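You operate a simulated robot arm through the tools that you are given. There is no shell and no other tool. Be economical: measure what you need, move in short steps, check, and stop when the job is done.

You are at the controls of a simulated two-armed robot. One attempt, no reset.

## Task
Pick up the blue stick with one hand, pass it to the other hand and put it on the top of the blue stand. Set down upright: blue stick.

The check looks at the end state, three seconds after you hand in, the way a careful person would. Anything else that was tipped, shoved, dropped, spilled or broken makes it a failure.

## Robot
Two 7-joint arms with two-finger parallel grippers on one trunk, on a base that drives. Base frame: it is fixed to the floor where the robot stands at the start and does not move with it; the origin is under the middle of the robot, x ahead of it, y to its left, z up; the surface under the hand at the start is at about z = 880. Units: mm, degrees, N and s.
The left shoulder is at the start at [70, 163, 1220], the right one opposite. With the tool pointing down near the work surface each hand reaches from about 380 to 880 mm from the robot's upright axis, wherever it stands, measured 20 degrees to its own side. Places, roughly: top of the blue stand (46x17 cm) [-2800, 2260, 740]. Payload 3.43 kg a hand.
The TCP of each hand is the grasp point between the finger pads, 34 mm short of the fingertips. In the tool frame z runs along the fingers and y along their closing line. Largest opening 128 mm; finger width 24, thickness 12; the body of the gripper, 48 by 130 mm, starts 96 mm behind the TCP.
Orientation is that of the tool frame in the base frame, as a unit quaternion [x, y, z, w]. With the fingers straight down and closing along the base's y, the tool's x points along the base's -x, its y along +y and its z along -z.

## Interface
- The arms move only by the tool apply_moves. It takes "left_increments", "right_increments" or both (then of equal length, played together; a hand with none holds still); each is a list of rows, each a list of 7 numbers: the shift along the base's x, y, z in mm, then the turn, a rotation vector about the base's x, y, z in degrees, then the finger opening in mm, from 0 to 128. In form: [[x, y, z, ax, ay, az, fingers], ...]. A call has 1 to 8 rows; each row shifts and turns the commanded pose from where the row before left it. A row lasts 0.2 s, in which the tool goes at most 50 mm and 8.6 degrees; a call with a longer step from one row to the next is refused whole, and so is a gripper value outside its range. A pose out of reach is approached as far as the arm can. The call stops where the force on the tool passes 40 N (or 10 N more than at its start, if that is more) or the arm is blocked; 0.2 s more then pass. Each finger travels about 153 mm/s and halts on what it meets, pressing with about 34 N; the grip force reading is that of the motor and also rises with nothing between the fingers. The clock runs only during rows and for 0.2 s after the last one: add rows that do not move to give the fingers time. The reply holds the time, the measured pose of the TCP, the force on the tool along the base axes, the opening and the grip force, in the units named above and with some noise, with the torque about the TCP (base axes, N m) and any sound that the robot's microphone picked up.
- Cameras (640 x 400 px; columns grow to the right, rows downward): "scene" is now at [141.1, -6.2, 1457.8]; the picture's right is [-0.08, -1.00, 0.00], its down [-0.48, 0.04, -0.88] and it looks along [0.87, -0.07, -0.48] (base axes); focal length 280 px, centre (320, 200). "left" rides on the left gripper at [76, 11, -160] in its tool frame; the picture's right is [-0.15, 0.99, 0.00], its down [-0.88, -0.13, -0.46] and it looks along [-0.45, -0.07, 0.89] (tool axes); focal length 234 px, centre (320, 200). "right" rides on the right gripper at [76, -11, -160] in its tool frame; the picture's right is [0.15, 0.99, 0.00], its down [-0.88, 0.13, -0.46] and it looks along [-0.45, 0.07, 0.89] (tool axes); focal length 234 px, centre (320, 200). There is no depth. A picture from a camera that has moved, and an enlarged one, comes with that camera's place and axes in the base frame and with its lens.
- snapshot(camera): a new picture of that camera. It takes no simulated time.
- raise_lower(by): slides the trunk up (or, below 0, down) by that many mm; the arms and the scene camera ride with it, the base frame stays. It gives what a move gives, with no picture.
- roll_base(legs): drives the robot by 1 to 6 legs, each [ahead, left, turn to the left] in mm, mm and degrees, along the robot's own axes; the way and the turn of a leg run together, so that a leg with both is an arc; at most 1500 mm and 180 degrees a leg. The arms and the cameras ride along, it lands a little off, and it stops where it bumps. It gives what a move gives.
- turn_head(pan, tilt): turns the head with the scene camera to pan (to the left, within 86 degrees either way) and tilt (down, from -29 to 69), counted from straight ahead of the robot. It gives what a move gives.
- inspect(camera, box): a new picture of the part [left, top, right, bottom] of that camera's present view, enlarged. It takes no simulated time.
- sign_off(): hands the job in; it is judged then, once.

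Go step by step. Nothing tells you exact positions but the pictures and the camera data: compare them with the known pose of the tool, close in by small moves and look again before you grip or let go. The budget is 120 turns and 108 pictures, counting those below and the enlarged ones. Unless the task says otherwise, let go and move clear before handing in, and close with one line.

The tools are called after "Request:" as a command line: name --argument value ..., lists and objects as JSON in quotes. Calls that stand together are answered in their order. apply_moves: Moves the arms, as the interface text tells. Its arguments: {"type":"object","properties":{"left_increments":{"type":"array","items":{"type":"array","items":{"type":"number"}}},"right_increments":{"type":"array","items":{"type":"array","items":{"type":"number"}}}},"required":[]} The other tools are called the same way: raise_lower (by) slides the trunk up or down; roll_base (legs) drives the base; turn_head (pan, tilt) turns the head that bears the scene camera; snapshot (camera) takes a picture; inspect (camera, box) takes an enlarged picture of a part of a camera's view; sign_off () hands the job in.

At the start:

```text
clock: 0.0
left_eef_pos: [706.9, 144.6, 1118.9]
left_orientation: [-0.001, 1.0, -0.001, 0.0]
left_contact_force: [0.9, -0.3, 0.2]
left_moment: [0.0, 0.0, 0.04]
left_grip_width: 127.9
left_finger_force: 0.1
right_eef_pos: [457.4, -249.5, 1141.6]
right_orientation: [0.0, 1.0, 0.0, 0.0]
right_contact_force: [-0.5, 0.8, 0.7]
right_moment: [-0.03, -0.02, 0.01]
right_grip_width: 128.0
right_finger_force: 0.1
trunk travel left (down, up): [-700.0, 240.0]
robot x, y, heading: [2.9, -1.7, 0.2]
head pan, tilt: [-4.6, 28.9]
```

scene: 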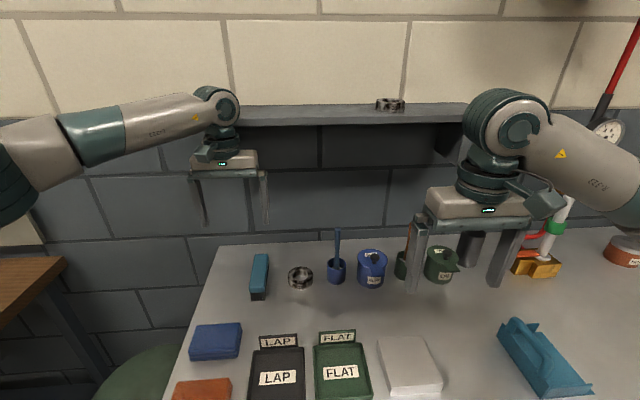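
right: 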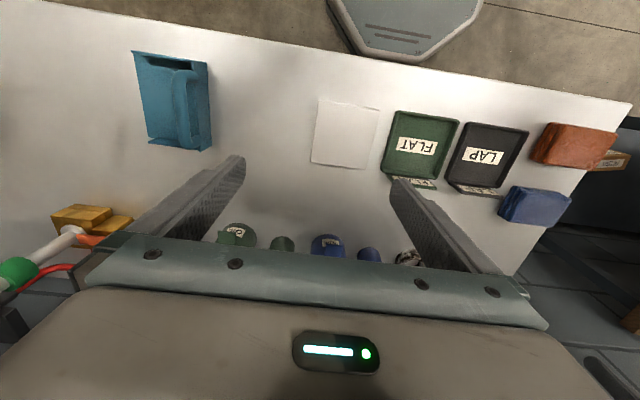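
left: 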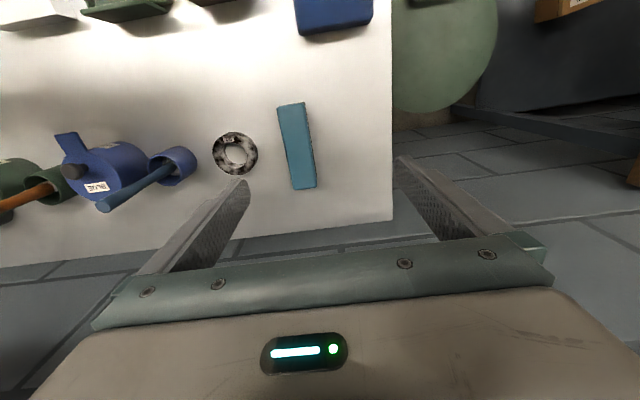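

I see a workbench with a dark-blue rod standing in a small blue cup, a pot next to it and a teal block to the left. I'll zoom in to identify the stick.

Request:
inspect --camera "scene" --box '[230, 210, 480, 310]'

Request:
inspect --camera "left" --box '[0, 80, 340, 280]'

```text
2.56 times, centred on (355, 260) of scene
camera zoom: at [141.1, -6.2, 1457.8], right [-0.08, -1.0, 0.0], down [-0.48, 0.04, -0.88], along [0.87, -0.07, -0.48], focal length 717 px, centre (230, 46)
```

zoom: 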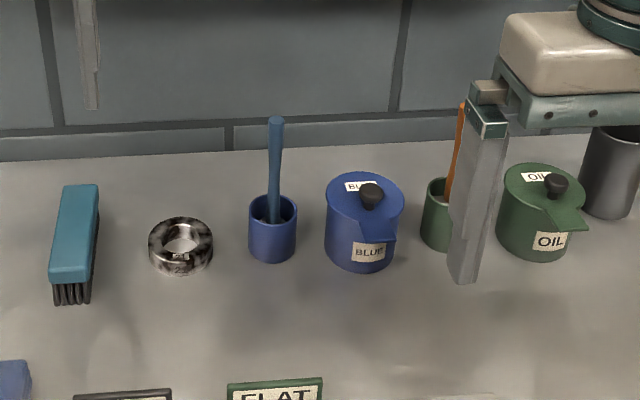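

```text
1.88 times, centred on (170, 180) of left
camera zoom: at [631.1, 157.7, 1278.3], right [0.15, 0.99, 0.0], down [0.88, -0.13, 0.46], along [0.45, -0.07, -0.89], focal length 441 px, centre (602, 238)
```

zoom: 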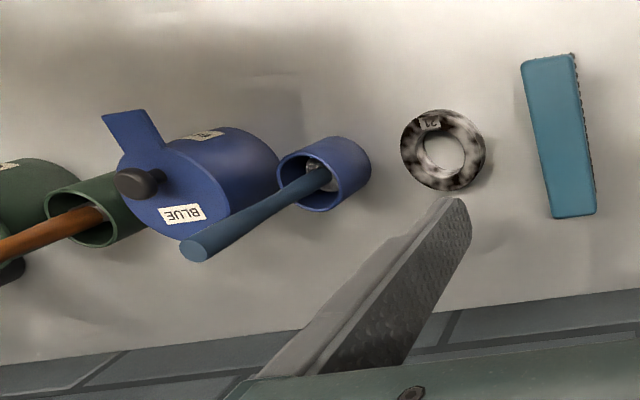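

The blue stick stands loosely in the small blue cup: its top is near (717, -96, 1053) and the cup rim near z 930. Before planning the grips I want to see the stand, so I'll pan the head left.

Request:
turn_head --pan 86 --tilt 15

Request:
snapshot --camera "scene"

```text
clock: 1.6
left_eef_pos: [707.8, 145.3, 1118.7]
left_orientation: [0.0, 1.0, 0.0, 0.0]
left_contact_force: [-0.3, 0.2, 0.3]
left_moment: [0.01, 0.0, 0.02]
left_grip_width: 128.1
left_finger_force: 0.2
right_eef_pos: [458.1, -249.5, 1140.8]
right_orientation: [0.001, 1.0, 0.0, -0.001]
right_contact_force: [-0.4, 0.0, -0.9]
right_moment: [0.02, 0.02, 0.01]
right_grip_width: 128.2
right_finger_force: 0.0
trunk travel left (down, up): [-700.0, 240.0]
robot x, y, heading: [0.5, -0.3, -0.1]
head pan, tilt: [85.9, 15.0]
```

```text
102 pictures are left
camera scene: at [57.2, 94.3, 1480.3], right [1.0, -0.07, 0.0], down [-0.02, -0.26, -0.97], along [0.07, 0.96, -0.26], focal length 280 px, centre (320, 200)
```

scene: 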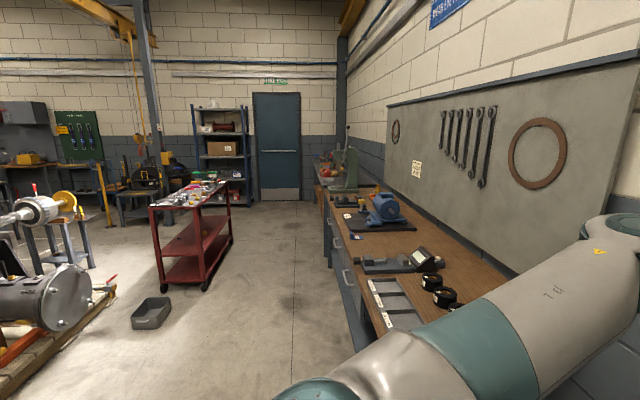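

The stand isn't in view from here and will have to wait. The plan is for the right hand to take the stick from the front at about 20° below horizontal, then the left hand takes the top pointing down. I'll turn the right hand to a standoff pose and look back at the table.

Request:
apply_moves --right_increments '[[14.5, 19, -12, 0, -8.5, 0, 100], [14.5, 19, -12, 0, -8.5, 0, 100], [14.5, 19, -12, 0, -8.5, 0, 100], [14.5, 19, -12, 0, -8.5, 0, 100], [14.5, 19, -12, 0, -8.5, 0, 100], [14.5, 19, -12, 0, -8.5, 0, 100], [14.5, 19, -12, 0, -8.5, 0, 100], [14.5, 19, -12, 0, -8.5, 0, 100]]'

Request:
turn_head --pan -4 --tilt 30

Request:
snapshot --camera "scene"

Request:
snapshot --camera "right"

Request:
snapshot --camera "left"

```text
clock: 3.5
left_eef_pos: [707.4, 150.4, 1118.3]
left_orientation: [-0.001, 1.0, -0.002, 0.0]
left_contact_force: [-1.8, 1.5, -0.3]
left_moment: [-0.18, 0.01, 0.03]
left_grip_width: 128.0
left_finger_force: 0.0
right_eef_pos: [577.0, -89.6, 1046.8]
right_orientation: [-0.001, 0.828, 0.002, 0.561]
right_contact_force: [-0.3, -1.2, -1.5]
right_moment: [0.03, -0.19, 0.06]
right_grip_width: 100.1
right_finger_force: 0.1
right hand out of reach, approached as far as the arm can: row 6
trunk travel left (down, up): [-700.0, 240.0]
robot x, y, heading: [0.9, -2.8, -0.2]
head pan, tilt: [85.9, 15.0]
```

```text
clock: 5.1
left_eef_pos: [706.3, 145.6, 1118.8]
left_orientation: [-0.001, 1.0, 0.0, 0.0]
left_contact_force: [0.6, 0.0, 0.6]
left_moment: [0.0, -0.03, -0.02]
left_grip_width: 128.0
left_finger_force: 0.1
right_eef_pos: [575.5, -92.1, 1047.2]
right_orientation: [0.002, 0.83, 0.005, 0.558]
right_contact_force: [-0.4, -0.3, 0.0]
right_moment: [0.02, -0.03, 0.0]
right_grip_width: 100.1
right_finger_force: 0.1
trunk travel left (down, up): [-700.0, 240.0]
robot x, y, heading: [2.6, -1.0, -0.2]
head pan, tilt: [-4.0, 30.0]
```

```text
101 pictures are left
camera scene: at [140.7, -4.8, 1456.1], right [-0.07, -1.0, 0.0], down [-0.5, 0.03, -0.87], along [0.86, -0.06, -0.5], focal length 280 px, centre (320, 200)
```

scene: 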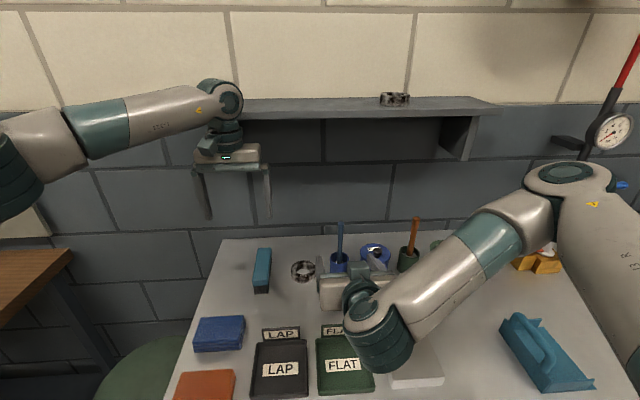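

```text
100 pictures are left
camera right: at [399.7, -103.5, 1035.9], right [-0.06, 0.99, -0.13], down [-0.09, 0.12, 0.99], along [0.99, 0.07, 0.08], focal length 234 px, centre (320, 200)
```

right: 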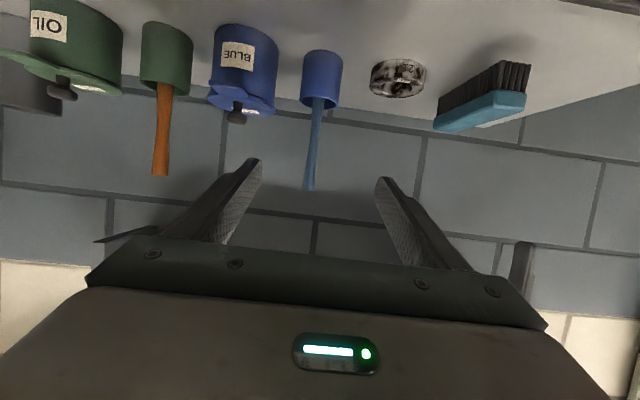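

```text
99 pictures are left
camera left: at [631.1, 157.9, 1278.2], right [0.15, 0.99, 0.0], down [0.88, -0.13, 0.46], along [0.45, -0.07, -0.89], focal length 234 px, centre (320, 200)
```

left: 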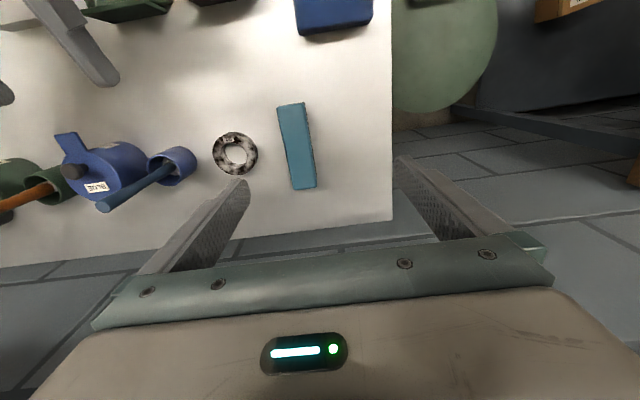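

The stick reads at about (718, -98), z top 1050, with a rim of about 55 mm diameter at z 932. I'll close in most of the way with narrower fingers and then check alignment.

Request:
apply_moves --right_increments '[[25, -1.5, -11, 0, 0, 0, 60], [25, -1.5, -11, 0, 0, 0, 56], [25, -1.5, -11, 0, 0, 0, 56], [20, -1, -9, 0, 0, 0, 56], [0, 0, 0, 0, 0, 0, 56]]'

Request:
snapshot --camera "right"

Request:
snapshot --camera "left"

```text
clock: 6.3
left_eef_pos: [706.1, 145.2, 1117.2]
left_orientation: [-0.001, 1.0, 0.001, 0.0]
left_contact_force: [-0.4, -0.7, -0.2]
left_moment: [0.0, -0.04, 0.02]
left_grip_width: 128.2
left_finger_force: 0.0
right_eef_pos: [668.9, -101.7, 1002.3]
right_orientation: [0.0, 0.829, 0.0, 0.56]
right_contact_force: [-0.7, 1.1, -0.5]
right_moment: [-0.01, 0.04, 0.01]
right_grip_width: 56.4
right_finger_force: 0.0
trunk travel left (down, up): [-700.0, 240.0]
robot x, y, heading: [0.5, 2.5, -0.2]
head pan, tilt: [-4.0, 30.0]
```

```text
98 pictures are left
camera right: at [493.5, -113.4, 992.2], right [-0.06, 0.99, -0.14], down [-0.09, 0.13, 0.99], along [0.99, 0.07, 0.08], focal length 234 px, centre (320, 200)
```

right: 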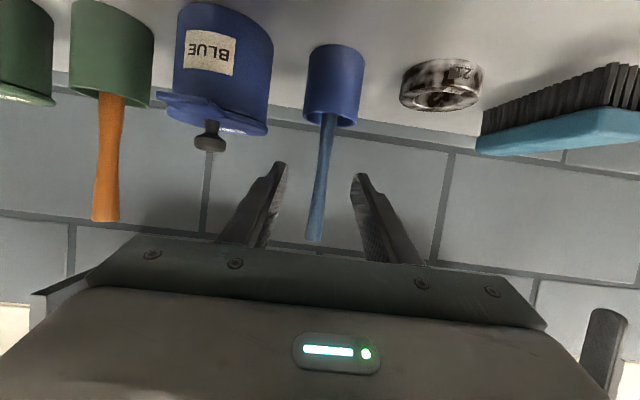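

```text
97 pictures are left
camera left: at [630.9, 157.3, 1278.4], right [0.15, 0.99, 0.0], down [0.88, -0.13, 0.46], along [0.45, -0.07, -0.89], focal length 234 px, centre (320, 200)
```

left: 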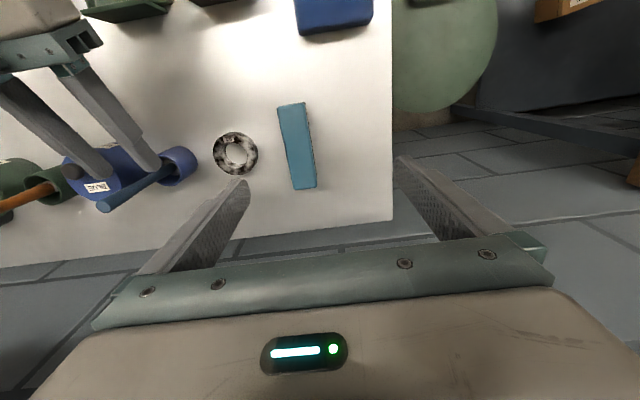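

The stick is between the fingers, a few mm to the left of centre. I'll advance the last 49 mm and check before closing.

Request:
apply_moves --right_increments '[[16, 2.5, -7, 0, 0, 0, 56], [16, 2, -7, 0, 0, 0, 56], [17, 1, -6, 0, 0, 0, 56], [0, 0, 0, 0, 0, 0, 56]]'

Request:
snapshot --camera "right"

Request:
inspect --camera "left" --box '[0, 80, 340, 280]'

Request:
inspect --camera "scene" --box '[280, 200, 480, 320]'

```text
clock: 7.3
left_eef_pos: [705.6, 145.9, 1118.9]
left_orientation: [-0.001, 1.0, 0.0, 0.0]
left_contact_force: [-0.6, -0.9, 0.0]
left_moment: [0.01, 0.02, 0.04]
left_grip_width: 128.0
left_finger_force: 0.1
right_eef_pos: [722.0, -93.9, 983.1]
right_orientation: [0.0, 0.829, 0.0, 0.559]
right_contact_force: [0.2, 0.0, 0.1]
right_moment: [-0.02, -0.02, -0.01]
right_grip_width: 55.9
right_finger_force: 0.1
trunk travel left (down, up): [-700.0, 240.0]
robot x, y, heading: [1.6, -1.9, -0.1]
head pan, tilt: [-4.0, 30.0]
```

```text
96 pictures are left
camera right: at [544.7, -106.5, 973.0], right [-0.06, 0.99, -0.14], down [-0.09, 0.13, 0.99], along [0.99, 0.07, 0.08], focal length 234 px, centre (320, 200)
```

right: 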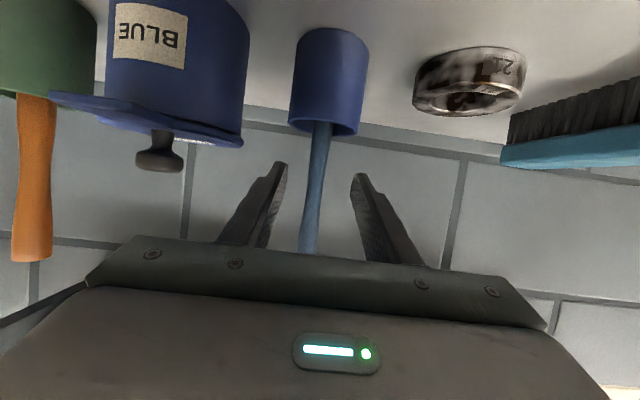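

```text
1.88 times, centred on (170, 180) of left
camera zoom: at [631.0, 157.7, 1278.3], right [0.15, 0.99, 0.0], down [0.88, -0.13, 0.46], along [0.45, -0.07, -0.89], focal length 441 px, centre (602, 238)
```

zoom: 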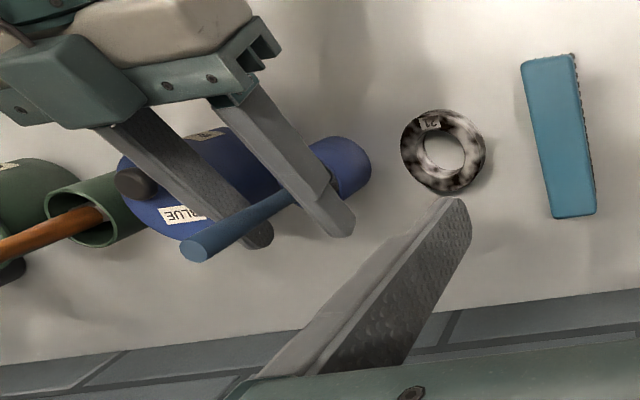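

```text
3.20 times, centred on (380, 260) of scene
camera zoom: at [140.6, -5.1, 1456.1], right [-0.07, -1.0, 0.0], down [-0.5, 0.03, -0.87], along [0.86, -0.06, -0.5], focal length 896 px, centre (128, 8)
```

zoom: 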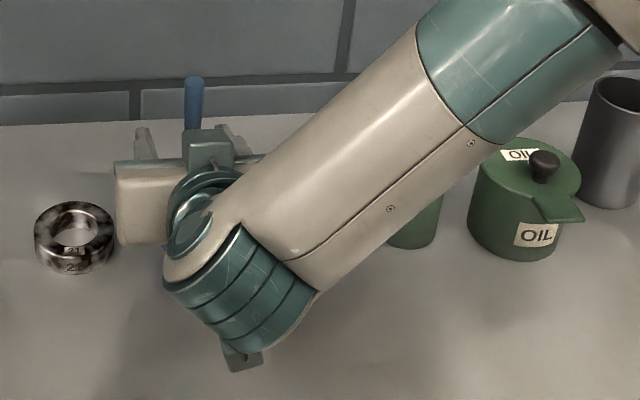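

The stick sits between the pads. I'll centre by 2 mm and close.

Request:
apply_moves --right_increments '[[-2, -2, 0, 0, 0, 0, 40], [0, 0, 0, 0, 0, 0, 25], [0, 0, 0, 0, 0, 0, 12], [0, 0, 0, 0, 0, 0, 4], [0, 0, 0, 0, 0, 0, 4], [0, 0, 0, 0, 0, 0, 4]]'

Request:
snapshot --camera "right"

```text
clock: 8.7
left_eef_pos: [706.8, 146.2, 1119.3]
left_orientation: [-0.001, 1.0, 0.0, 0.0]
left_contact_force: [-0.1, -0.7, 0.2]
left_moment: [-0.02, 0.0, 0.0]
left_grip_width: 128.0
left_finger_force: 0.1
right_eef_pos: [718.2, -96.7, 983.6]
right_orientation: [0.0, 0.829, 0.0, 0.559]
right_contact_force: [-0.4, 1.2, 3.3]
right_moment: [0.2, -0.01, 0.04]
right_grip_width: 12.8
right_finger_force: 33.3
trunk travel left (down, up): [-700.0, 240.0]
robot x, y, heading: [-1.9, -3.2, 0.0]
head pan, tilt: [-4.0, 30.0]
```

```text
93 pictures are left
camera right: at [542.1, -108.4, 973.5], right [-0.05, 0.99, -0.14], down [-0.09, 0.13, 0.99], along [0.99, 0.07, 0.09], focal length 234 px, centre (320, 200)
```

right: 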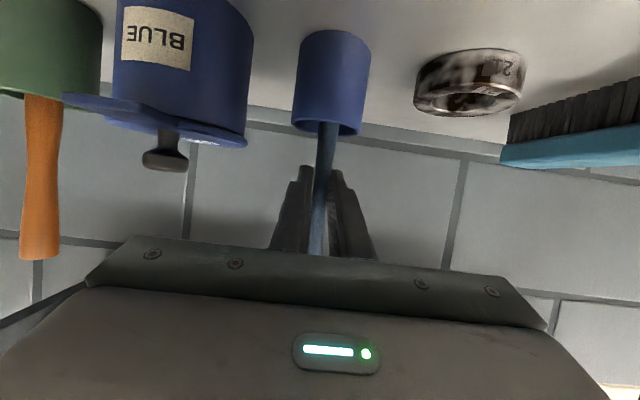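

Gripped at 12.8 mm. I'll lift slowly and check that the cup stays put.

Request:
apply_moves --right_increments '[[0, 0, 10, 0, 0, 0, 2], [0, 0, 15, 0, 0, 0, 2], [0, 0, 15, 0, 0, 0, 2], [0, 0, 0, 0, 0, 0, 2]]'

Request:
snapshot --camera "right"

Request:
inspect --camera "left" --box '[0, 80, 340, 280]'

```text
clock: 9.7
left_eef_pos: [706.6, 145.2, 1119.1]
left_orientation: [0.0, 1.0, 0.0, -0.001]
left_contact_force: [-0.1, -0.3, 0.2]
left_moment: [0.0, 0.04, 0.0]
left_grip_width: 128.1
left_finger_force: 0.0
right_eef_pos: [720.2, -98.2, 1022.7]
right_orientation: [0.0, 0.829, 0.0, 0.56]
right_contact_force: [-0.4, 1.5, -1.0]
right_moment: [0.17, 0.01, 0.06]
right_grip_width: 12.3
right_finger_force: 34.5
trunk travel left (down, up): [-700.0, 240.0]
robot x, y, heading: [-2.4, -2.1, 0.1]
head pan, tilt: [-4.0, 30.0]
```

```text
92 pictures are left
camera right: at [543.0, -109.5, 1012.4], right [-0.05, 0.99, -0.14], down [-0.09, 0.13, 0.99], along [0.99, 0.07, 0.08], focal length 234 px, centre (320, 200)
```

right: 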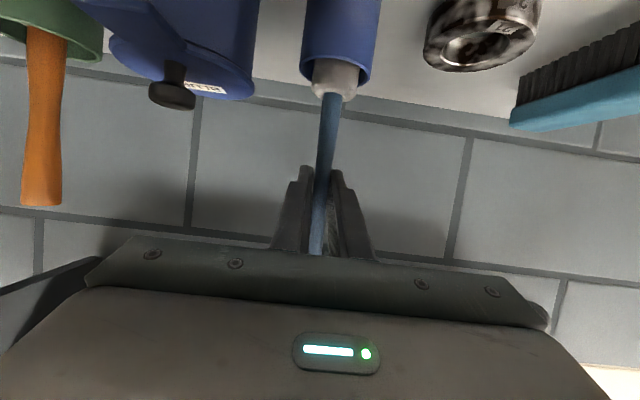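

```text
1.88 times, centred on (170, 180) of left
camera zoom: at [631.4, 157.9, 1278.1], right [0.15, 0.99, 0.0], down [0.88, -0.13, 0.46], along [0.45, -0.07, -0.89], focal length 441 px, centre (602, 238)
```

zoom: 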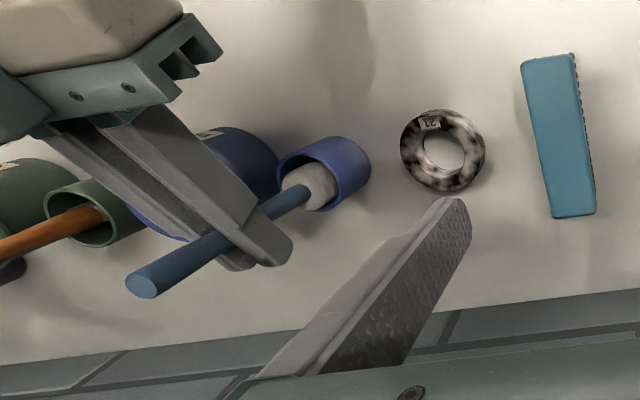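

The stick is a dauber with a wide grey head, and the cup stays in place. I'll continue lifting clear of the cup.

Request:
apply_moves --right_increments '[[0, 0, 20, 0, 0, 0, 2], [0, 0, 25, 0, 0, 0, 2], [0, 0, 25, 0, 0, 0, 2], [0, 0, 0, 0, 0, 0, 2]]'

Request:
snapshot --camera "right"

Request:
inspect --camera "left" --box '[0, 80, 340, 280]'

Request:
inspect --camera "scene" --box '[260, 120, 480, 320]'

```text
clock: 10.7
left_eef_pos: [707.6, 145.9, 1117.4]
left_orientation: [-0.002, 1.0, 0.0, 0.0]
left_contact_force: [-0.8, 1.1, -1.0]
left_moment: [0.03, 0.02, 0.0]
left_grip_width: 128.2
left_finger_force: 0.1
right_eef_pos: [722.6, -99.2, 1091.9]
right_orientation: [0.0, 0.829, -0.001, 0.559]
right_contact_force: [0.4, -0.5, -1.2]
right_moment: [-0.02, -0.01, 0.0]
right_grip_width: 9.9
right_finger_force: 34.6
trunk travel left (down, up): [-700.0, 240.0]
robot x, y, heading: [-1.2, -2.2, 0.1]
head pan, tilt: [-4.0, 30.0]
```

```text
90 pictures are left
camera right: at [546.1, -109.9, 1081.4], right [-0.06, 0.99, -0.14], down [-0.09, 0.13, 0.99], along [0.99, 0.07, 0.08], focal length 234 px, centre (320, 200)
```

right: 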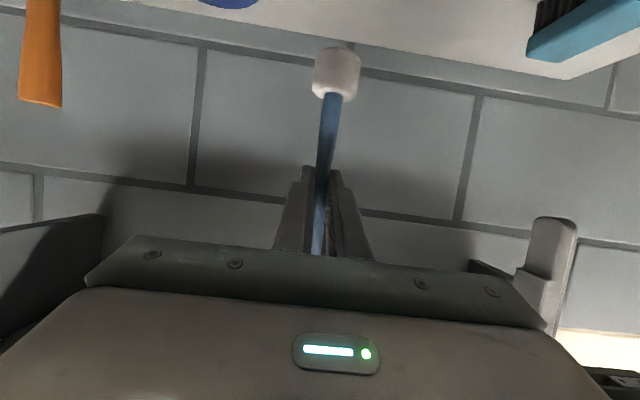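

```text
1.88 times, centred on (170, 180) of left
camera zoom: at [631.4, 158.0, 1278.0], right [0.15, 0.99, 0.0], down [0.88, -0.13, 0.46], along [0.45, -0.07, -0.89], focal length 441 px, centre (602, 238)
```

zoom: 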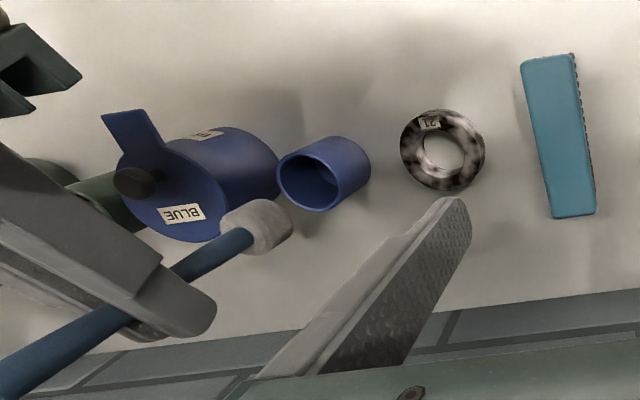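

```text
2.00 times, centred on (370, 220) of scene
camera zoom: at [141.1, -4.8, 1456.0], right [-0.07, -1.0, 0.0], down [-0.5, 0.03, -0.87], along [0.86, -0.06, -0.5], focal length 560 px, centre (220, 160)
```

zoom: 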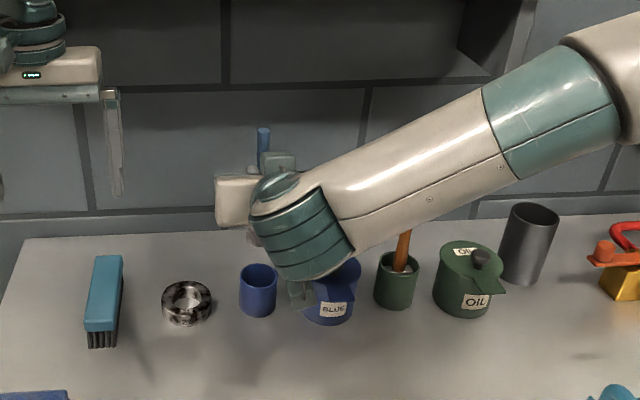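

The stick is clear of the cup. It has a felt head about 34 mm wide and 35 mm tall at the bottom, with the bottom near z 984 and the top near z 1158. Next I'll raise the left hand and then bring the stick toward the middle.

Request:
apply_moves --left_increments '[[0, 0, 35, 0, 0, 0, 110], [0, 0, 35, 0, 0, 0, 80], [0, 0, 35, 0, 0, 0, 60], [0, 0, 30, 0, 0, 0, 60], [0, 0, 0, 0, 0, 0, 60], [0, 0, 0, 0, 0, 0, 60], [0, 0, 0, 0, 0, 0, 60], [0, 0, 0, 0, 0, 0, 60]]' --right_increments '[[0, 0, 0, 0, 0, 0, 2], [0, 0, 0, 0, 0, 0, 2], [-8, 16, 0, 0, 0, 0, 2], [-8, 16, 0, 0, 0, 0, 2], [-8, 16, 0, 0, 0, 0, 2], [-8, 16, 0, 0, 0, 0, 2], [-8, 16, 0, 0, 0, 0, 2], [0, 0, 0, 0, 0, 0, 2]]'

Request:
snapshot --camera "scene"

Request:
snapshot --camera "left"

Request:
snapshot --camera "right"

```text
clock: 12.5
left_eef_pos: [706.6, 147.2, 1256.2]
left_orientation: [-0.001, 1.0, 0.0, 0.0]
left_contact_force: [-0.7, 1.0, 0.3]
left_moment: [-0.01, 0.02, 0.0]
left_grip_width: 59.8
left_finger_force: 0.0
right_eef_pos: [679.4, -18.0, 1092.7]
right_orientation: [0.0, 0.83, 0.0, 0.558]
right_contact_force: [-0.1, 0.3, 0.8]
right_moment: [-0.01, 0.01, 0.04]
right_grip_width: 13.8
right_finger_force: 34.6
trunk travel left (down, up): [-700.0, 240.0]
robot x, y, heading: [1.9, -1.1, -0.2]
head pan, tilt: [-4.0, 30.0]
```

```text
87 pictures are left
camera scene: at [141.1, -5.5, 1456.0], right [-0.07, -1.0, 0.0], down [-0.5, 0.04, -0.87], along [0.86, -0.06, -0.5], focal length 280 px, centre (320, 200)
```

scene: 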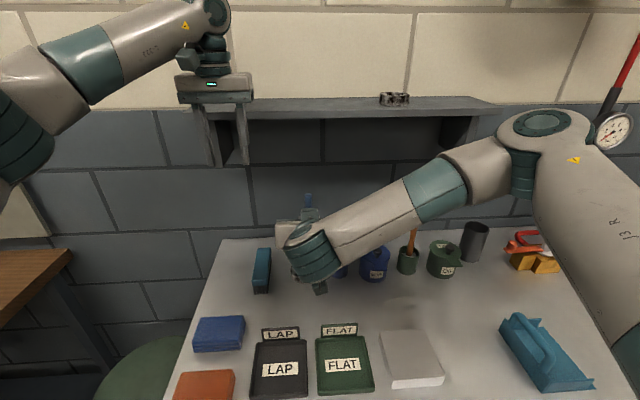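

```text
86 pictures are left
camera left: at [630.3, 158.8, 1415.7], right [0.15, 0.99, 0.0], down [0.88, -0.13, 0.46], along [0.45, -0.07, -0.89], focal length 234 px, centre (320, 200)
```

left: 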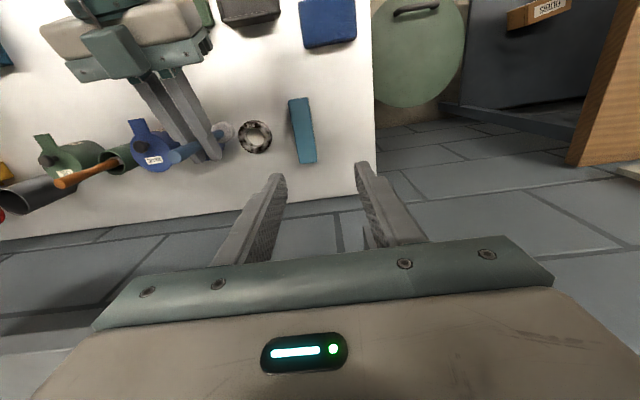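

```text
85 pictures are left
camera right: at [502.6, -29.7, 1082.0], right [-0.05, 0.99, -0.14], down [-0.09, 0.13, 0.99], along [0.99, 0.07, 0.08], focal length 234 px, centre (320, 200)
```

right: 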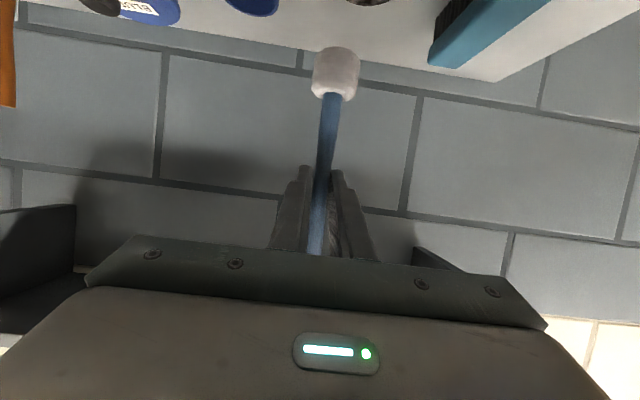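

The stick is held vertical at about (680, -18), top near z 1158. I'll bring the left hand over it.

Request:
apply_moves --left_increments '[[-5, -33, 0, 0, 0, 0, 60], [-5, -33, 0, 0, 0, 0, 60], [-5, -33, 0, 0, 0, 0, 60], [-6, -33, 0, 0, 0, 0, 60], [-6, -33, 0, 0, 0, 0, 60], [0, 0, 0, 0, 0, 0, 60]]'

Request:
snapshot --camera "scene"

Request:
snapshot --camera "left"

```text
clock: 13.9
left_eef_pos: [680.5, -20.4, 1254.7]
left_orientation: [-0.001, 1.0, -0.001, 0.001]
left_contact_force: [-0.2, 1.1, 0.1]
left_moment: [0.01, 0.01, 0.0]
left_grip_width: 59.8
left_finger_force: 0.0
right_eef_pos: [678.8, -18.1, 1093.1]
right_orientation: [0.0, 0.829, -0.001, 0.559]
right_contact_force: [-0.7, 0.1, -1.5]
right_moment: [0.0, 0.01, 0.0]
right_grip_width: 13.9
right_finger_force: 34.2
trunk travel left (down, up): [-700.0, 240.0]
robot x, y, heading: [1.7, -1.5, 0.0]
head pan, tilt: [-4.0, 30.0]
```

```text
84 pictures are left
camera scene: at [141.0, -3.9, 1456.0], right [-0.07, -1.0, 0.0], down [-0.5, 0.03, -0.87], along [0.86, -0.06, -0.5], focal length 280 px, centre (320, 200)
```

scene: 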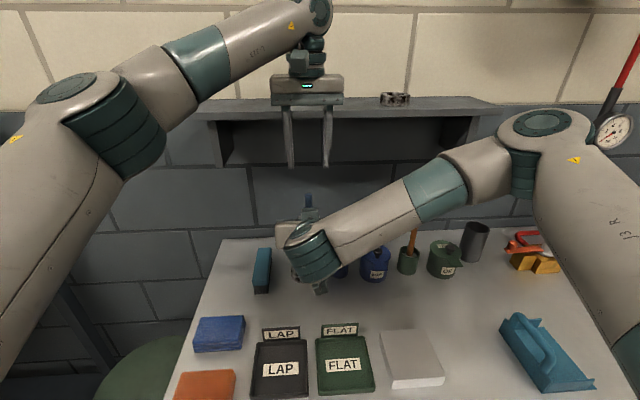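

```text
83 pictures are left
camera left: at [605.4, -7.1, 1414.8], right [0.14, 0.99, 0.0], down [0.88, -0.13, 0.46], along [0.45, -0.07, -0.89], focal length 234 px, centre (320, 200)
```

left: 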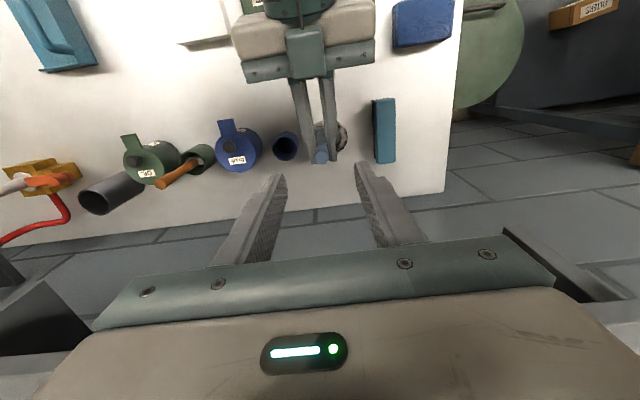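

The stick top shows at the centre between the left fingers. I'll descend partway and check.

Request:
apply_moves --left_increments '[[0, 1, -20, 0, 0, 0, 50], [0, 1, -20, 0, 0, 0, 44], [0, 0, -15, 0, 0, 0, 44], [0, 0, 0, 0, 0, 0, 44]]'

Request:
snapshot --camera "left"

Request:
inspect --camera "scene" --box '[240, 120, 400, 300]'

```text
clock: 14.9
left_eef_pos: [677.9, -17.8, 1197.8]
left_orientation: [-0.001, 1.0, 0.0, 0.0]
left_contact_force: [0.2, 0.5, 0.2]
left_moment: [-0.03, -0.05, 0.01]
left_grip_width: 44.0
left_finger_force: 0.1
right_eef_pos: [678.4, -17.7, 1091.7]
right_orientation: [0.0, 0.829, 0.0, 0.559]
right_contact_force: [0.1, 0.3, -1.2]
right_moment: [0.0, 0.0, 0.02]
right_grip_width: 13.9
right_finger_force: 34.2
trunk travel left (down, up): [-700.0, 240.0]
robot x, y, heading: [2.4, -1.1, 0.3]
head pan, tilt: [-4.0, 30.0]
```

```text
82 pictures are left
camera left: at [602.9, -6.6, 1358.4], right [0.15, 0.99, 0.0], down [0.88, -0.13, 0.46], along [0.45, -0.07, -0.89], focal length 234 px, centre (320, 200)
```

left: 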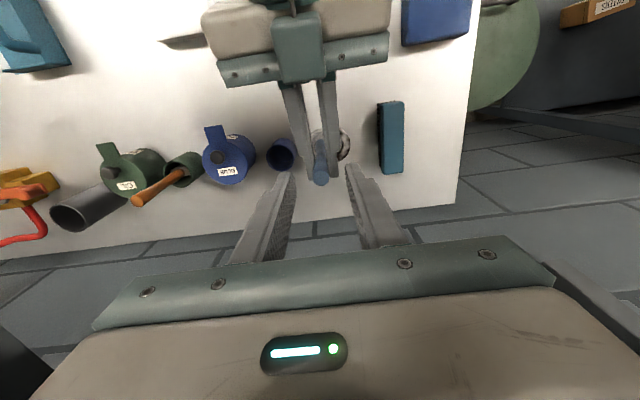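

```text
2.22 times, centred on (320, 210) of scene
camera zoom: at [140.8, -5.2, 1456.1], right [-0.07, -1.0, 0.0], down [-0.5, 0.03, -0.87], along [0.86, -0.06, -0.5], focal length 622 px, centre (320, 178)
```

zoom: 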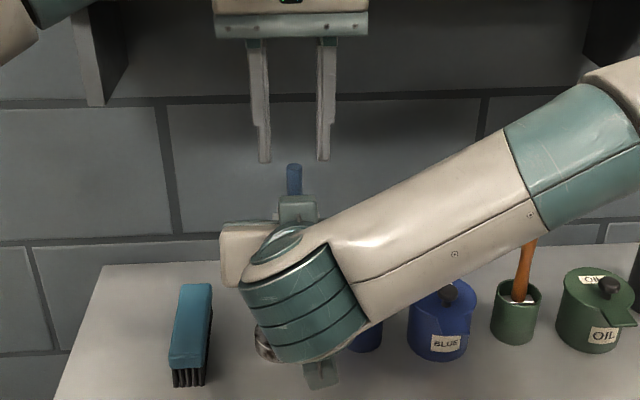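

Triangulation puts the stick top at (682, -18, 1156). I'll descend 49 mm to grip the top about 45 mm.

Request:
apply_moves --left_increments '[[2, 0, -16, 0, 0, 0, 44], [2, 0, -16, 0, 0, 0, 44], [0, 0, -17, 0, 0, 0, 44], [0, 0, 0, 0, 0, 0, 44]]'

Request:
snapshot --camera "left"

Request:
inspect --camera "scene" --box '[240, 120, 400, 300]'

Request:
snapshot --camera "right"

```text
clock: 15.9
left_eef_pos: [684.2, -16.9, 1149.0]
left_orientation: [-0.001, 1.0, 0.0, 0.0]
left_contact_force: [-0.1, 0.2, 0.2]
left_moment: [-0.01, 0.0, 0.0]
left_grip_width: 43.8
left_finger_force: 0.1
right_eef_pos: [678.6, -17.7, 1091.3]
right_orientation: [-0.001, 0.829, 0.0, 0.559]
right_contact_force: [-0.2, 0.3, -1.2]
right_moment: [-0.01, -0.01, -0.01]
right_grip_width: 13.9
right_finger_force: 33.9
trunk travel left (down, up): [-700.0, 240.0]
robot x, y, heading: [-1.7, 2.1, -0.1]
head pan, tilt: [-4.0, 30.0]
```

```text
80 pictures are left
camera left: at [608.0, -5.8, 1309.6], right [0.14, 0.99, 0.0], down [0.88, -0.13, 0.46], along [0.45, -0.07, -0.89], focal length 234 px, centre (320, 200)
```

left: 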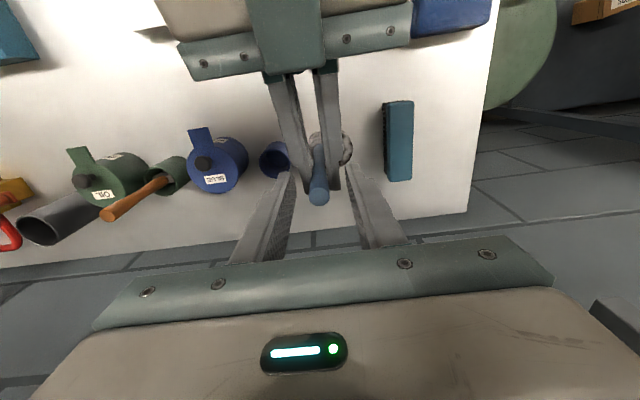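

```text
2.22 times, centred on (320, 210) of scene
camera zoom: at [140.8, -5.2, 1456.1], right [-0.07, -1.0, 0.0], down [-0.5, 0.04, -0.87], along [0.86, -0.06, -0.5], focal length 622 px, centre (320, 178)
```

zoom: 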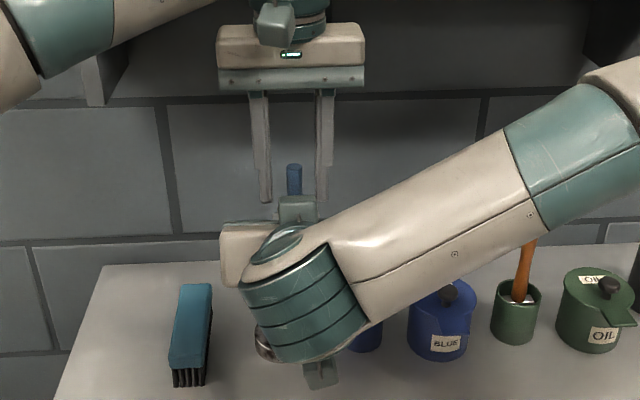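

```text
78 pictures are left
camera right: at [502.5, -29.7, 1082.2], right [-0.06, 0.99, -0.14], down [-0.09, 0.13, 0.99], along [0.99, 0.07, 0.08], focal length 234 px, centre (320, 200)
```

right: 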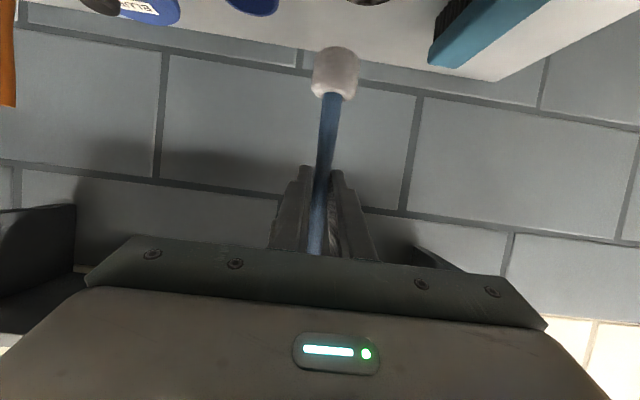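

The left pads straddle the top of the stick, centred. I'll close the left hand.

Request:
apply_moves --left_increments '[[0, 0, 0, 0, 0, 0, 28], [0, 0, 0, 0, 0, 0, 15], [0, 0, 0, 0, 0, 0, 4], [0, 0, 0, 0, 0, 0, 2], [0, 0, 0, 0, 0, 0, 2]]'

Request:
snapshot --camera "left"

```text
clock: 17.1
left_eef_pos: [683.8, -18.1, 1149.9]
left_orientation: [-0.001, 1.0, 0.0, 0.0]
left_contact_force: [0.4, -3.0, 0.0]
left_moment: [-0.09, -0.01, 0.0]
left_grip_width: 14.0
left_finger_force: 34.2
right_eef_pos: [678.7, -17.8, 1093.2]
right_orientation: [0.0, 0.829, 0.0, 0.56]
right_contact_force: [-0.6, 3.5, 0.0]
right_moment: [-0.09, -0.03, 0.03]
right_grip_width: 13.9
right_finger_force: 33.8
trunk travel left (down, up): [-700.0, 240.0]
robot x, y, heading: [-2.0, 0.7, 0.0]
head pan, tilt: [-4.0, 30.0]
```

```text
77 pictures are left
camera left: at [607.9, -6.0, 1309.7], right [0.15, 0.99, 0.0], down [0.88, -0.13, 0.46], along [0.45, -0.07, -0.89], focal length 234 px, centre (320, 200)
```

left: 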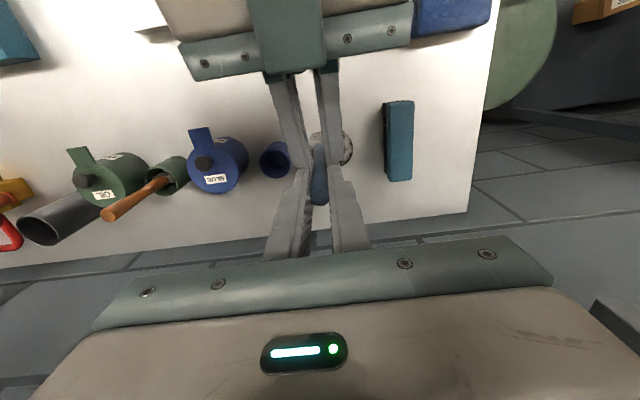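

Both hands hold it. Now I'll open the right hand and back it straight out.

Request:
apply_moves --right_increments '[[0, 0, 0, 0, 0, 0, 30], [0, 0, 0, 0, 0, 0, 64], [0, 0, 0, 0, 0, 0, 64], [-20, 0, 0, 0, 0, 0, 64], [-30, 0, 0, 0, 0, 0, 64], [-40, 0, 0, 0, 0, 0, 64], [-40, -10, 0, 0, 0, 0, 64], [-20, -20, 0, 0, 0, 0, 64]]'

Request:
snapshot --camera "scene"

Request:
snapshot --camera "right"

Request:
snapshot --camera "left"

```text
clock: 18.9
left_eef_pos: [683.4, -18.3, 1151.0]
left_orientation: [-0.001, 1.0, 0.0, 0.0]
left_contact_force: [0.7, -0.4, 0.1]
left_moment: [0.02, 0.03, 0.03]
left_grip_width: 14.1
left_finger_force: 34.0
right_eef_pos: [530.6, -47.3, 1091.1]
right_orientation: [0.0, 0.829, 0.0, 0.559]
right_contact_force: [0.5, 0.8, -0.4]
right_moment: [0.0, 0.01, 0.01]
right_grip_width: 64.0
right_finger_force: 0.1
right hand out of reach, approached as far as the arm can: row 8
trunk travel left (down, up): [-700.0, 240.0]
robot x, y, heading: [-0.4, 3.0, 0.0]
head pan, tilt: [-4.0, 30.0]
```

```text
76 pictures are left
camera scene: at [140.7, -6.1, 1456.1], right [-0.07, -1.0, 0.0], down [-0.5, 0.04, -0.87], along [0.86, -0.06, -0.5], focal length 280 px, centre (320, 200)
```

scene: 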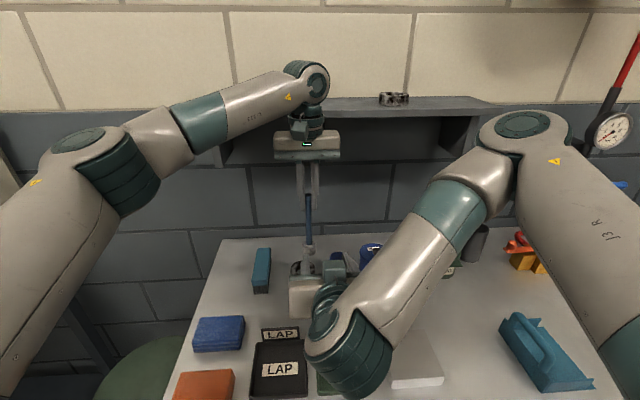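

```text
75 pictures are left
camera right: at [354.2, -58.4, 1081.3], right [-0.05, 0.99, -0.14], down [-0.09, 0.13, 0.99], along [0.99, 0.07, 0.08], focal length 234 px, centre (320, 200)
```

right: 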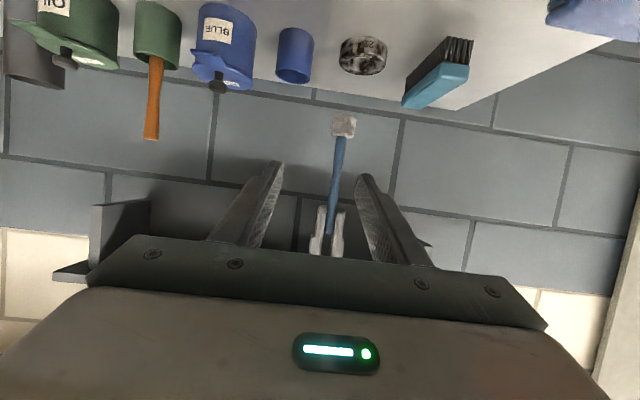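

```text
74 pictures are left
camera left: at [607.8, -6.8, 1309.8], right [0.15, 0.99, 0.0], down [0.88, -0.13, 0.46], along [0.45, -0.07, -0.89], focal length 234 px, centre (320, 200)
```

left: 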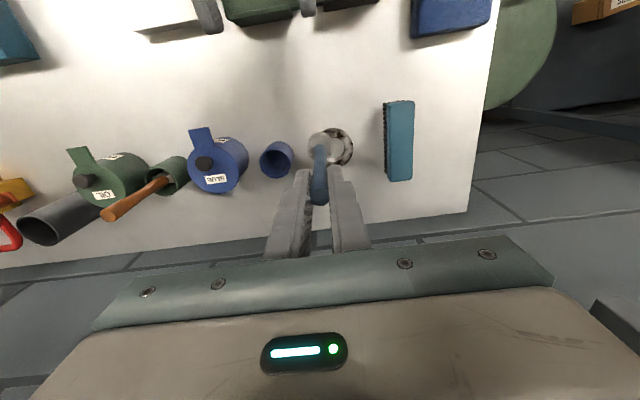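

The left hand now holds the stick alone and it hangs vertical. I'll tuck the right arm first, then retract the left for driving.

Request:
apply_moves --right_increments '[[-10, -25, 6, 0, 8.5, 0, 64], [-10, -25, 6, 0, 8.5, 0, 64], [-10, -25, 6, 0, 8.5, 0, 64], [-10, -25, 6, 0, 8.5, 0, 64], [-10, -25, 6, 0, 8.5, 0, 64], [-10, -25, 6, 0, 8.5, 0, 64], [-10, -25, 6, 0, 8.5, 0, 64], [-10, -25, 6, 0, 8.5, 0, 40]]'

Request:
apply_moves --left_increments '[[-20, 12, 8, 0, 0, 0, 2], [-28, 18, 8, 0, 0, 0, 2], [-28, 18, 8, 0, 0, 0, 2], [-28, 18, 8, 0, 0, 0, 2], [-28, 18, 8, 0, 0, 0, 2], [-28, 18, 8, 0, 0, 0, 2], [-28, 18, 8, 0, 0, 0, 2], [-20, 18, 8, 0, 0, 0, 2]]'

Request:
snapshot --camera "scene"

Request:
snapshot --camera "left"

```text
clock: 20.7
left_eef_pos: [684.3, -19.0, 1149.2]
left_orientation: [-0.001, 1.0, 0.001, 0.0]
left_contact_force: [-0.2, -0.3, -0.2]
left_moment: [0.03, 0.01, -0.01]
left_grip_width: 14.0
left_finger_force: 34.0
right_eef_pos: [462.3, -240.2, 1138.8]
right_orientation: [0.0, 1.0, 0.001, -0.002]
right_contact_force: [0.5, 0.6, 0.0]
right_moment: [0.01, 0.01, -0.02]
right_grip_width: 40.0
right_finger_force: 0.0
right hand out of reach, approached as far as the arm can: row 1
trunk travel left (down, up): [-700.0, 240.0]
robot x, y, heading: [1.0, -1.4, 0.1]
head pan, tilt: [-4.0, 30.0]
```

```text
clock: 22.5
left_eef_pos: [474.7, 121.8, 1213.2]
left_orientation: [-0.001, 1.0, 0.0, 0.0]
left_contact_force: [-0.4, -0.3, -0.9]
left_moment: [-0.03, -0.02, 0.01]
left_grip_width: 14.0
left_finger_force: 34.5
right_eef_pos: [462.6, -240.0, 1139.0]
right_orientation: [0.0, 1.0, 0.001, 0.001]
right_contact_force: [-0.3, -0.3, -1.1]
right_moment: [0.02, -0.04, 0.01]
right_grip_width: 40.1
right_finger_force: 0.0
trunk travel left (down, up): [-700.0, 240.0]
robot x, y, heading: [1.0, 0.5, 0.1]
head pan, tilt: [-4.0, 30.0]
```

```text
73 pictures are left
camera scene: at [139.8, -4.2, 1456.2], right [-0.07, -1.0, 0.0], down [-0.5, 0.03, -0.87], along [0.86, -0.06, -0.5], focal length 280 px, centre (320, 200)
```

scene: 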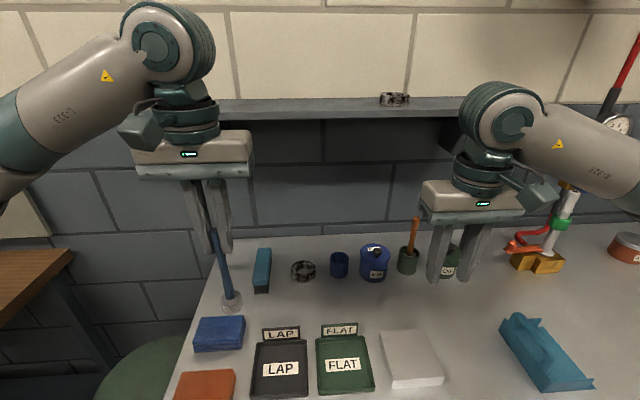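

```text
72 pictures are left
camera left: at [398.7, 133.6, 1372.5], right [0.14, 0.99, 0.0], down [0.88, -0.13, 0.46], along [0.45, -0.07, -0.89], focal length 234 px, centre (320, 200)
```

left: 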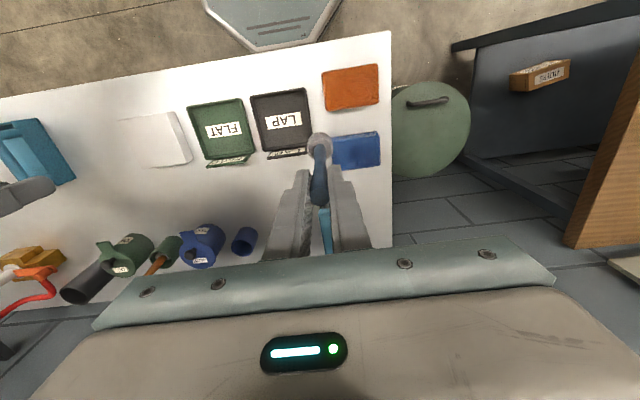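

The stick is secure and both arms are tucked. I'll look around both sides before driving.

Request:
turn_head --pan -86 --tilt 25

Request:
snapshot --camera "scene"

Request:
turn_head --pan 86 --tilt 25

Request:
snapshot --camera "scene"

```text
clock: 24.1
left_eef_pos: [474.8, 120.5, 1212.3]
left_orientation: [0.0, 1.0, 0.0, 0.0]
left_contact_force: [-0.7, -0.5, -0.3]
left_moment: [-0.02, 0.04, 0.01]
left_grip_width: 13.5
left_finger_force: 34.4
right_eef_pos: [463.0, -239.8, 1138.0]
right_orientation: [0.0, 1.0, 0.001, 0.0]
right_contact_force: [-0.8, -0.1, 0.2]
right_moment: [0.0, 0.01, -0.01]
right_grip_width: 39.6
right_finger_force: 0.1
trunk travel left (down, up): [-700.0, 240.0]
robot x, y, heading: [-0.6, -0.6, 0.1]
head pan, tilt: [-85.9, 25.0]
```

```text
71 pictures are left
camera scene: at [57.1, -90.7, 1464.1], right [-1.0, -0.07, 0.0], down [-0.03, 0.42, -0.91], along [0.06, -0.9, -0.42], focal length 280 px, centre (320, 200)
```

scene: 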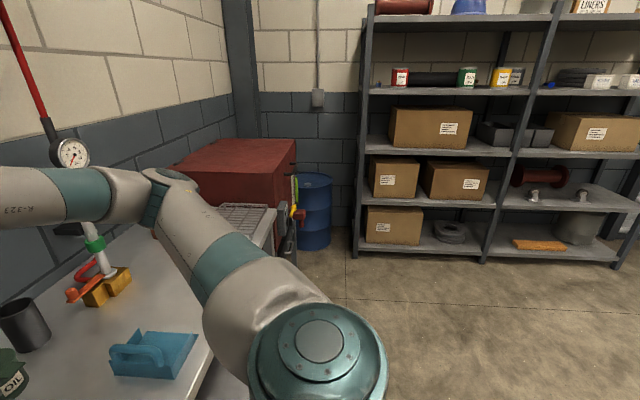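

```text
clock: 26.6
left_eef_pos: [476.2, 119.1, 1212.3]
left_orientation: [-0.001, 1.0, 0.0, 0.0]
left_contact_force: [-0.3, 0.3, 0.0]
left_moment: [0.0, -0.01, -0.03]
left_grip_width: 14.0
left_finger_force: 33.6
right_eef_pos: [463.3, -240.5, 1139.8]
right_orientation: [0.0, 1.0, 0.001, 0.001]
right_contact_force: [0.7, -1.6, 0.4]
right_moment: [0.0, -0.01, -0.01]
right_grip_width: 39.5
right_finger_force: 0.1
trunk travel left (down, up): [-700.0, 240.0]
robot x, y, heading: [0.9, -1.6, 0.0]
head pan, tilt: [85.9, 25.0]
```

```text
70 pictures are left
camera scene: at [57.1, 93.1, 1464.1], right [1.0, -0.07, 0.0], down [-0.03, -0.42, -0.91], along [0.06, 0.9, -0.42], focal length 280 px, centre (320, 200)
```

scene: 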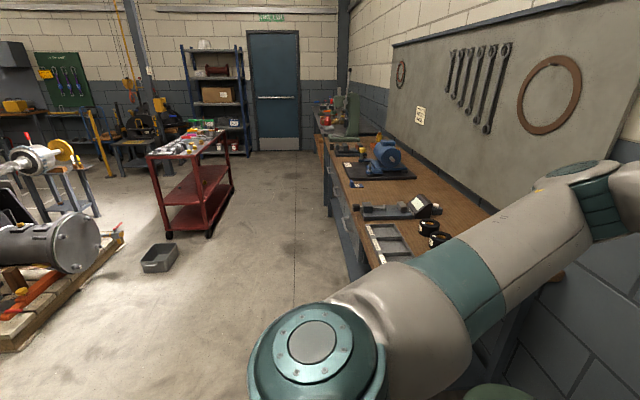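

The floor on both sides is open. I'll back up a bit, turn left toward the stand, then look.

Request:
roll_base --legs '[[-250, 0, 0], [0, 0, 70], [0, 0, 60]]'

Request:
turn_head --pan 0 --tilt 20

Request:
snapshot --camera "scene"

```text
clock: 34.2
left_eef_pos: [-659.1, 280.6, 1212.9]
left_orientation: [0.91, -0.415, 0.0, 0.0]
left_contact_force: [-1.0, 0.3, 0.1]
left_moment: [0.02, -0.02, 0.0]
left_grip_width: 14.0
left_finger_force: 33.6
right_eef_pos: [-378.9, 505.3, 1140.0]
right_orientation: [0.909, -0.416, 0.0, 0.001]
right_contact_force: [0.5, -1.1, -0.3]
right_moment: [0.01, -0.02, 0.01]
right_grip_width: 40.1
right_finger_force: 0.0
trunk travel left (down, up): [-700.0, 240.0]
robot x, y, heading: [-256.9, -1.3, 131.0]
head pan, tilt: [85.9, 25.0]
```

```text
clock: 35.8
left_eef_pos: [-660.6, 280.1, 1212.8]
left_orientation: [0.91, -0.415, 0.0, 0.0]
left_contact_force: [0.1, -0.2, -0.9]
left_moment: [0.02, 0.01, 0.0]
left_grip_width: 13.8
left_finger_force: 34.2
right_eef_pos: [-379.3, 507.1, 1138.8]
right_orientation: [0.91, -0.415, 0.0, 0.0]
right_contact_force: [0.1, -0.7, -0.4]
right_moment: [-0.03, 0.01, 0.04]
right_grip_width: 39.8
right_finger_force: 0.1
trunk travel left (down, up): [-700.0, 240.0]
robot x, y, heading: [-257.7, 0.2, 131.1]
head pan, tilt: [0.0, 20.0]
```

```text
69 pictures are left
camera scene: at [-350.7, 109.7, 1472.1], right [0.75, 0.66, 0.0], down [0.22, -0.26, -0.94], along [-0.62, 0.71, -0.34], focal length 280 px, centre (320, 200)
```

scene: 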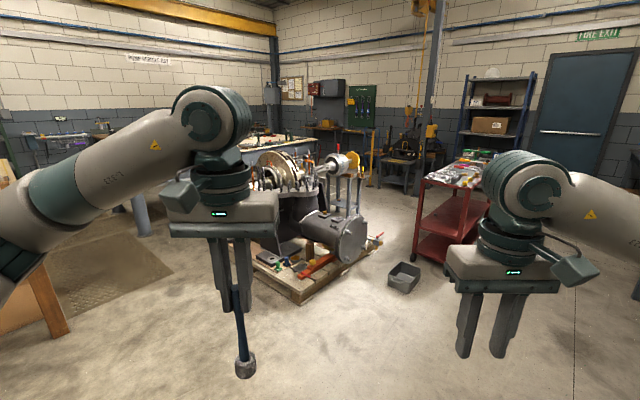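

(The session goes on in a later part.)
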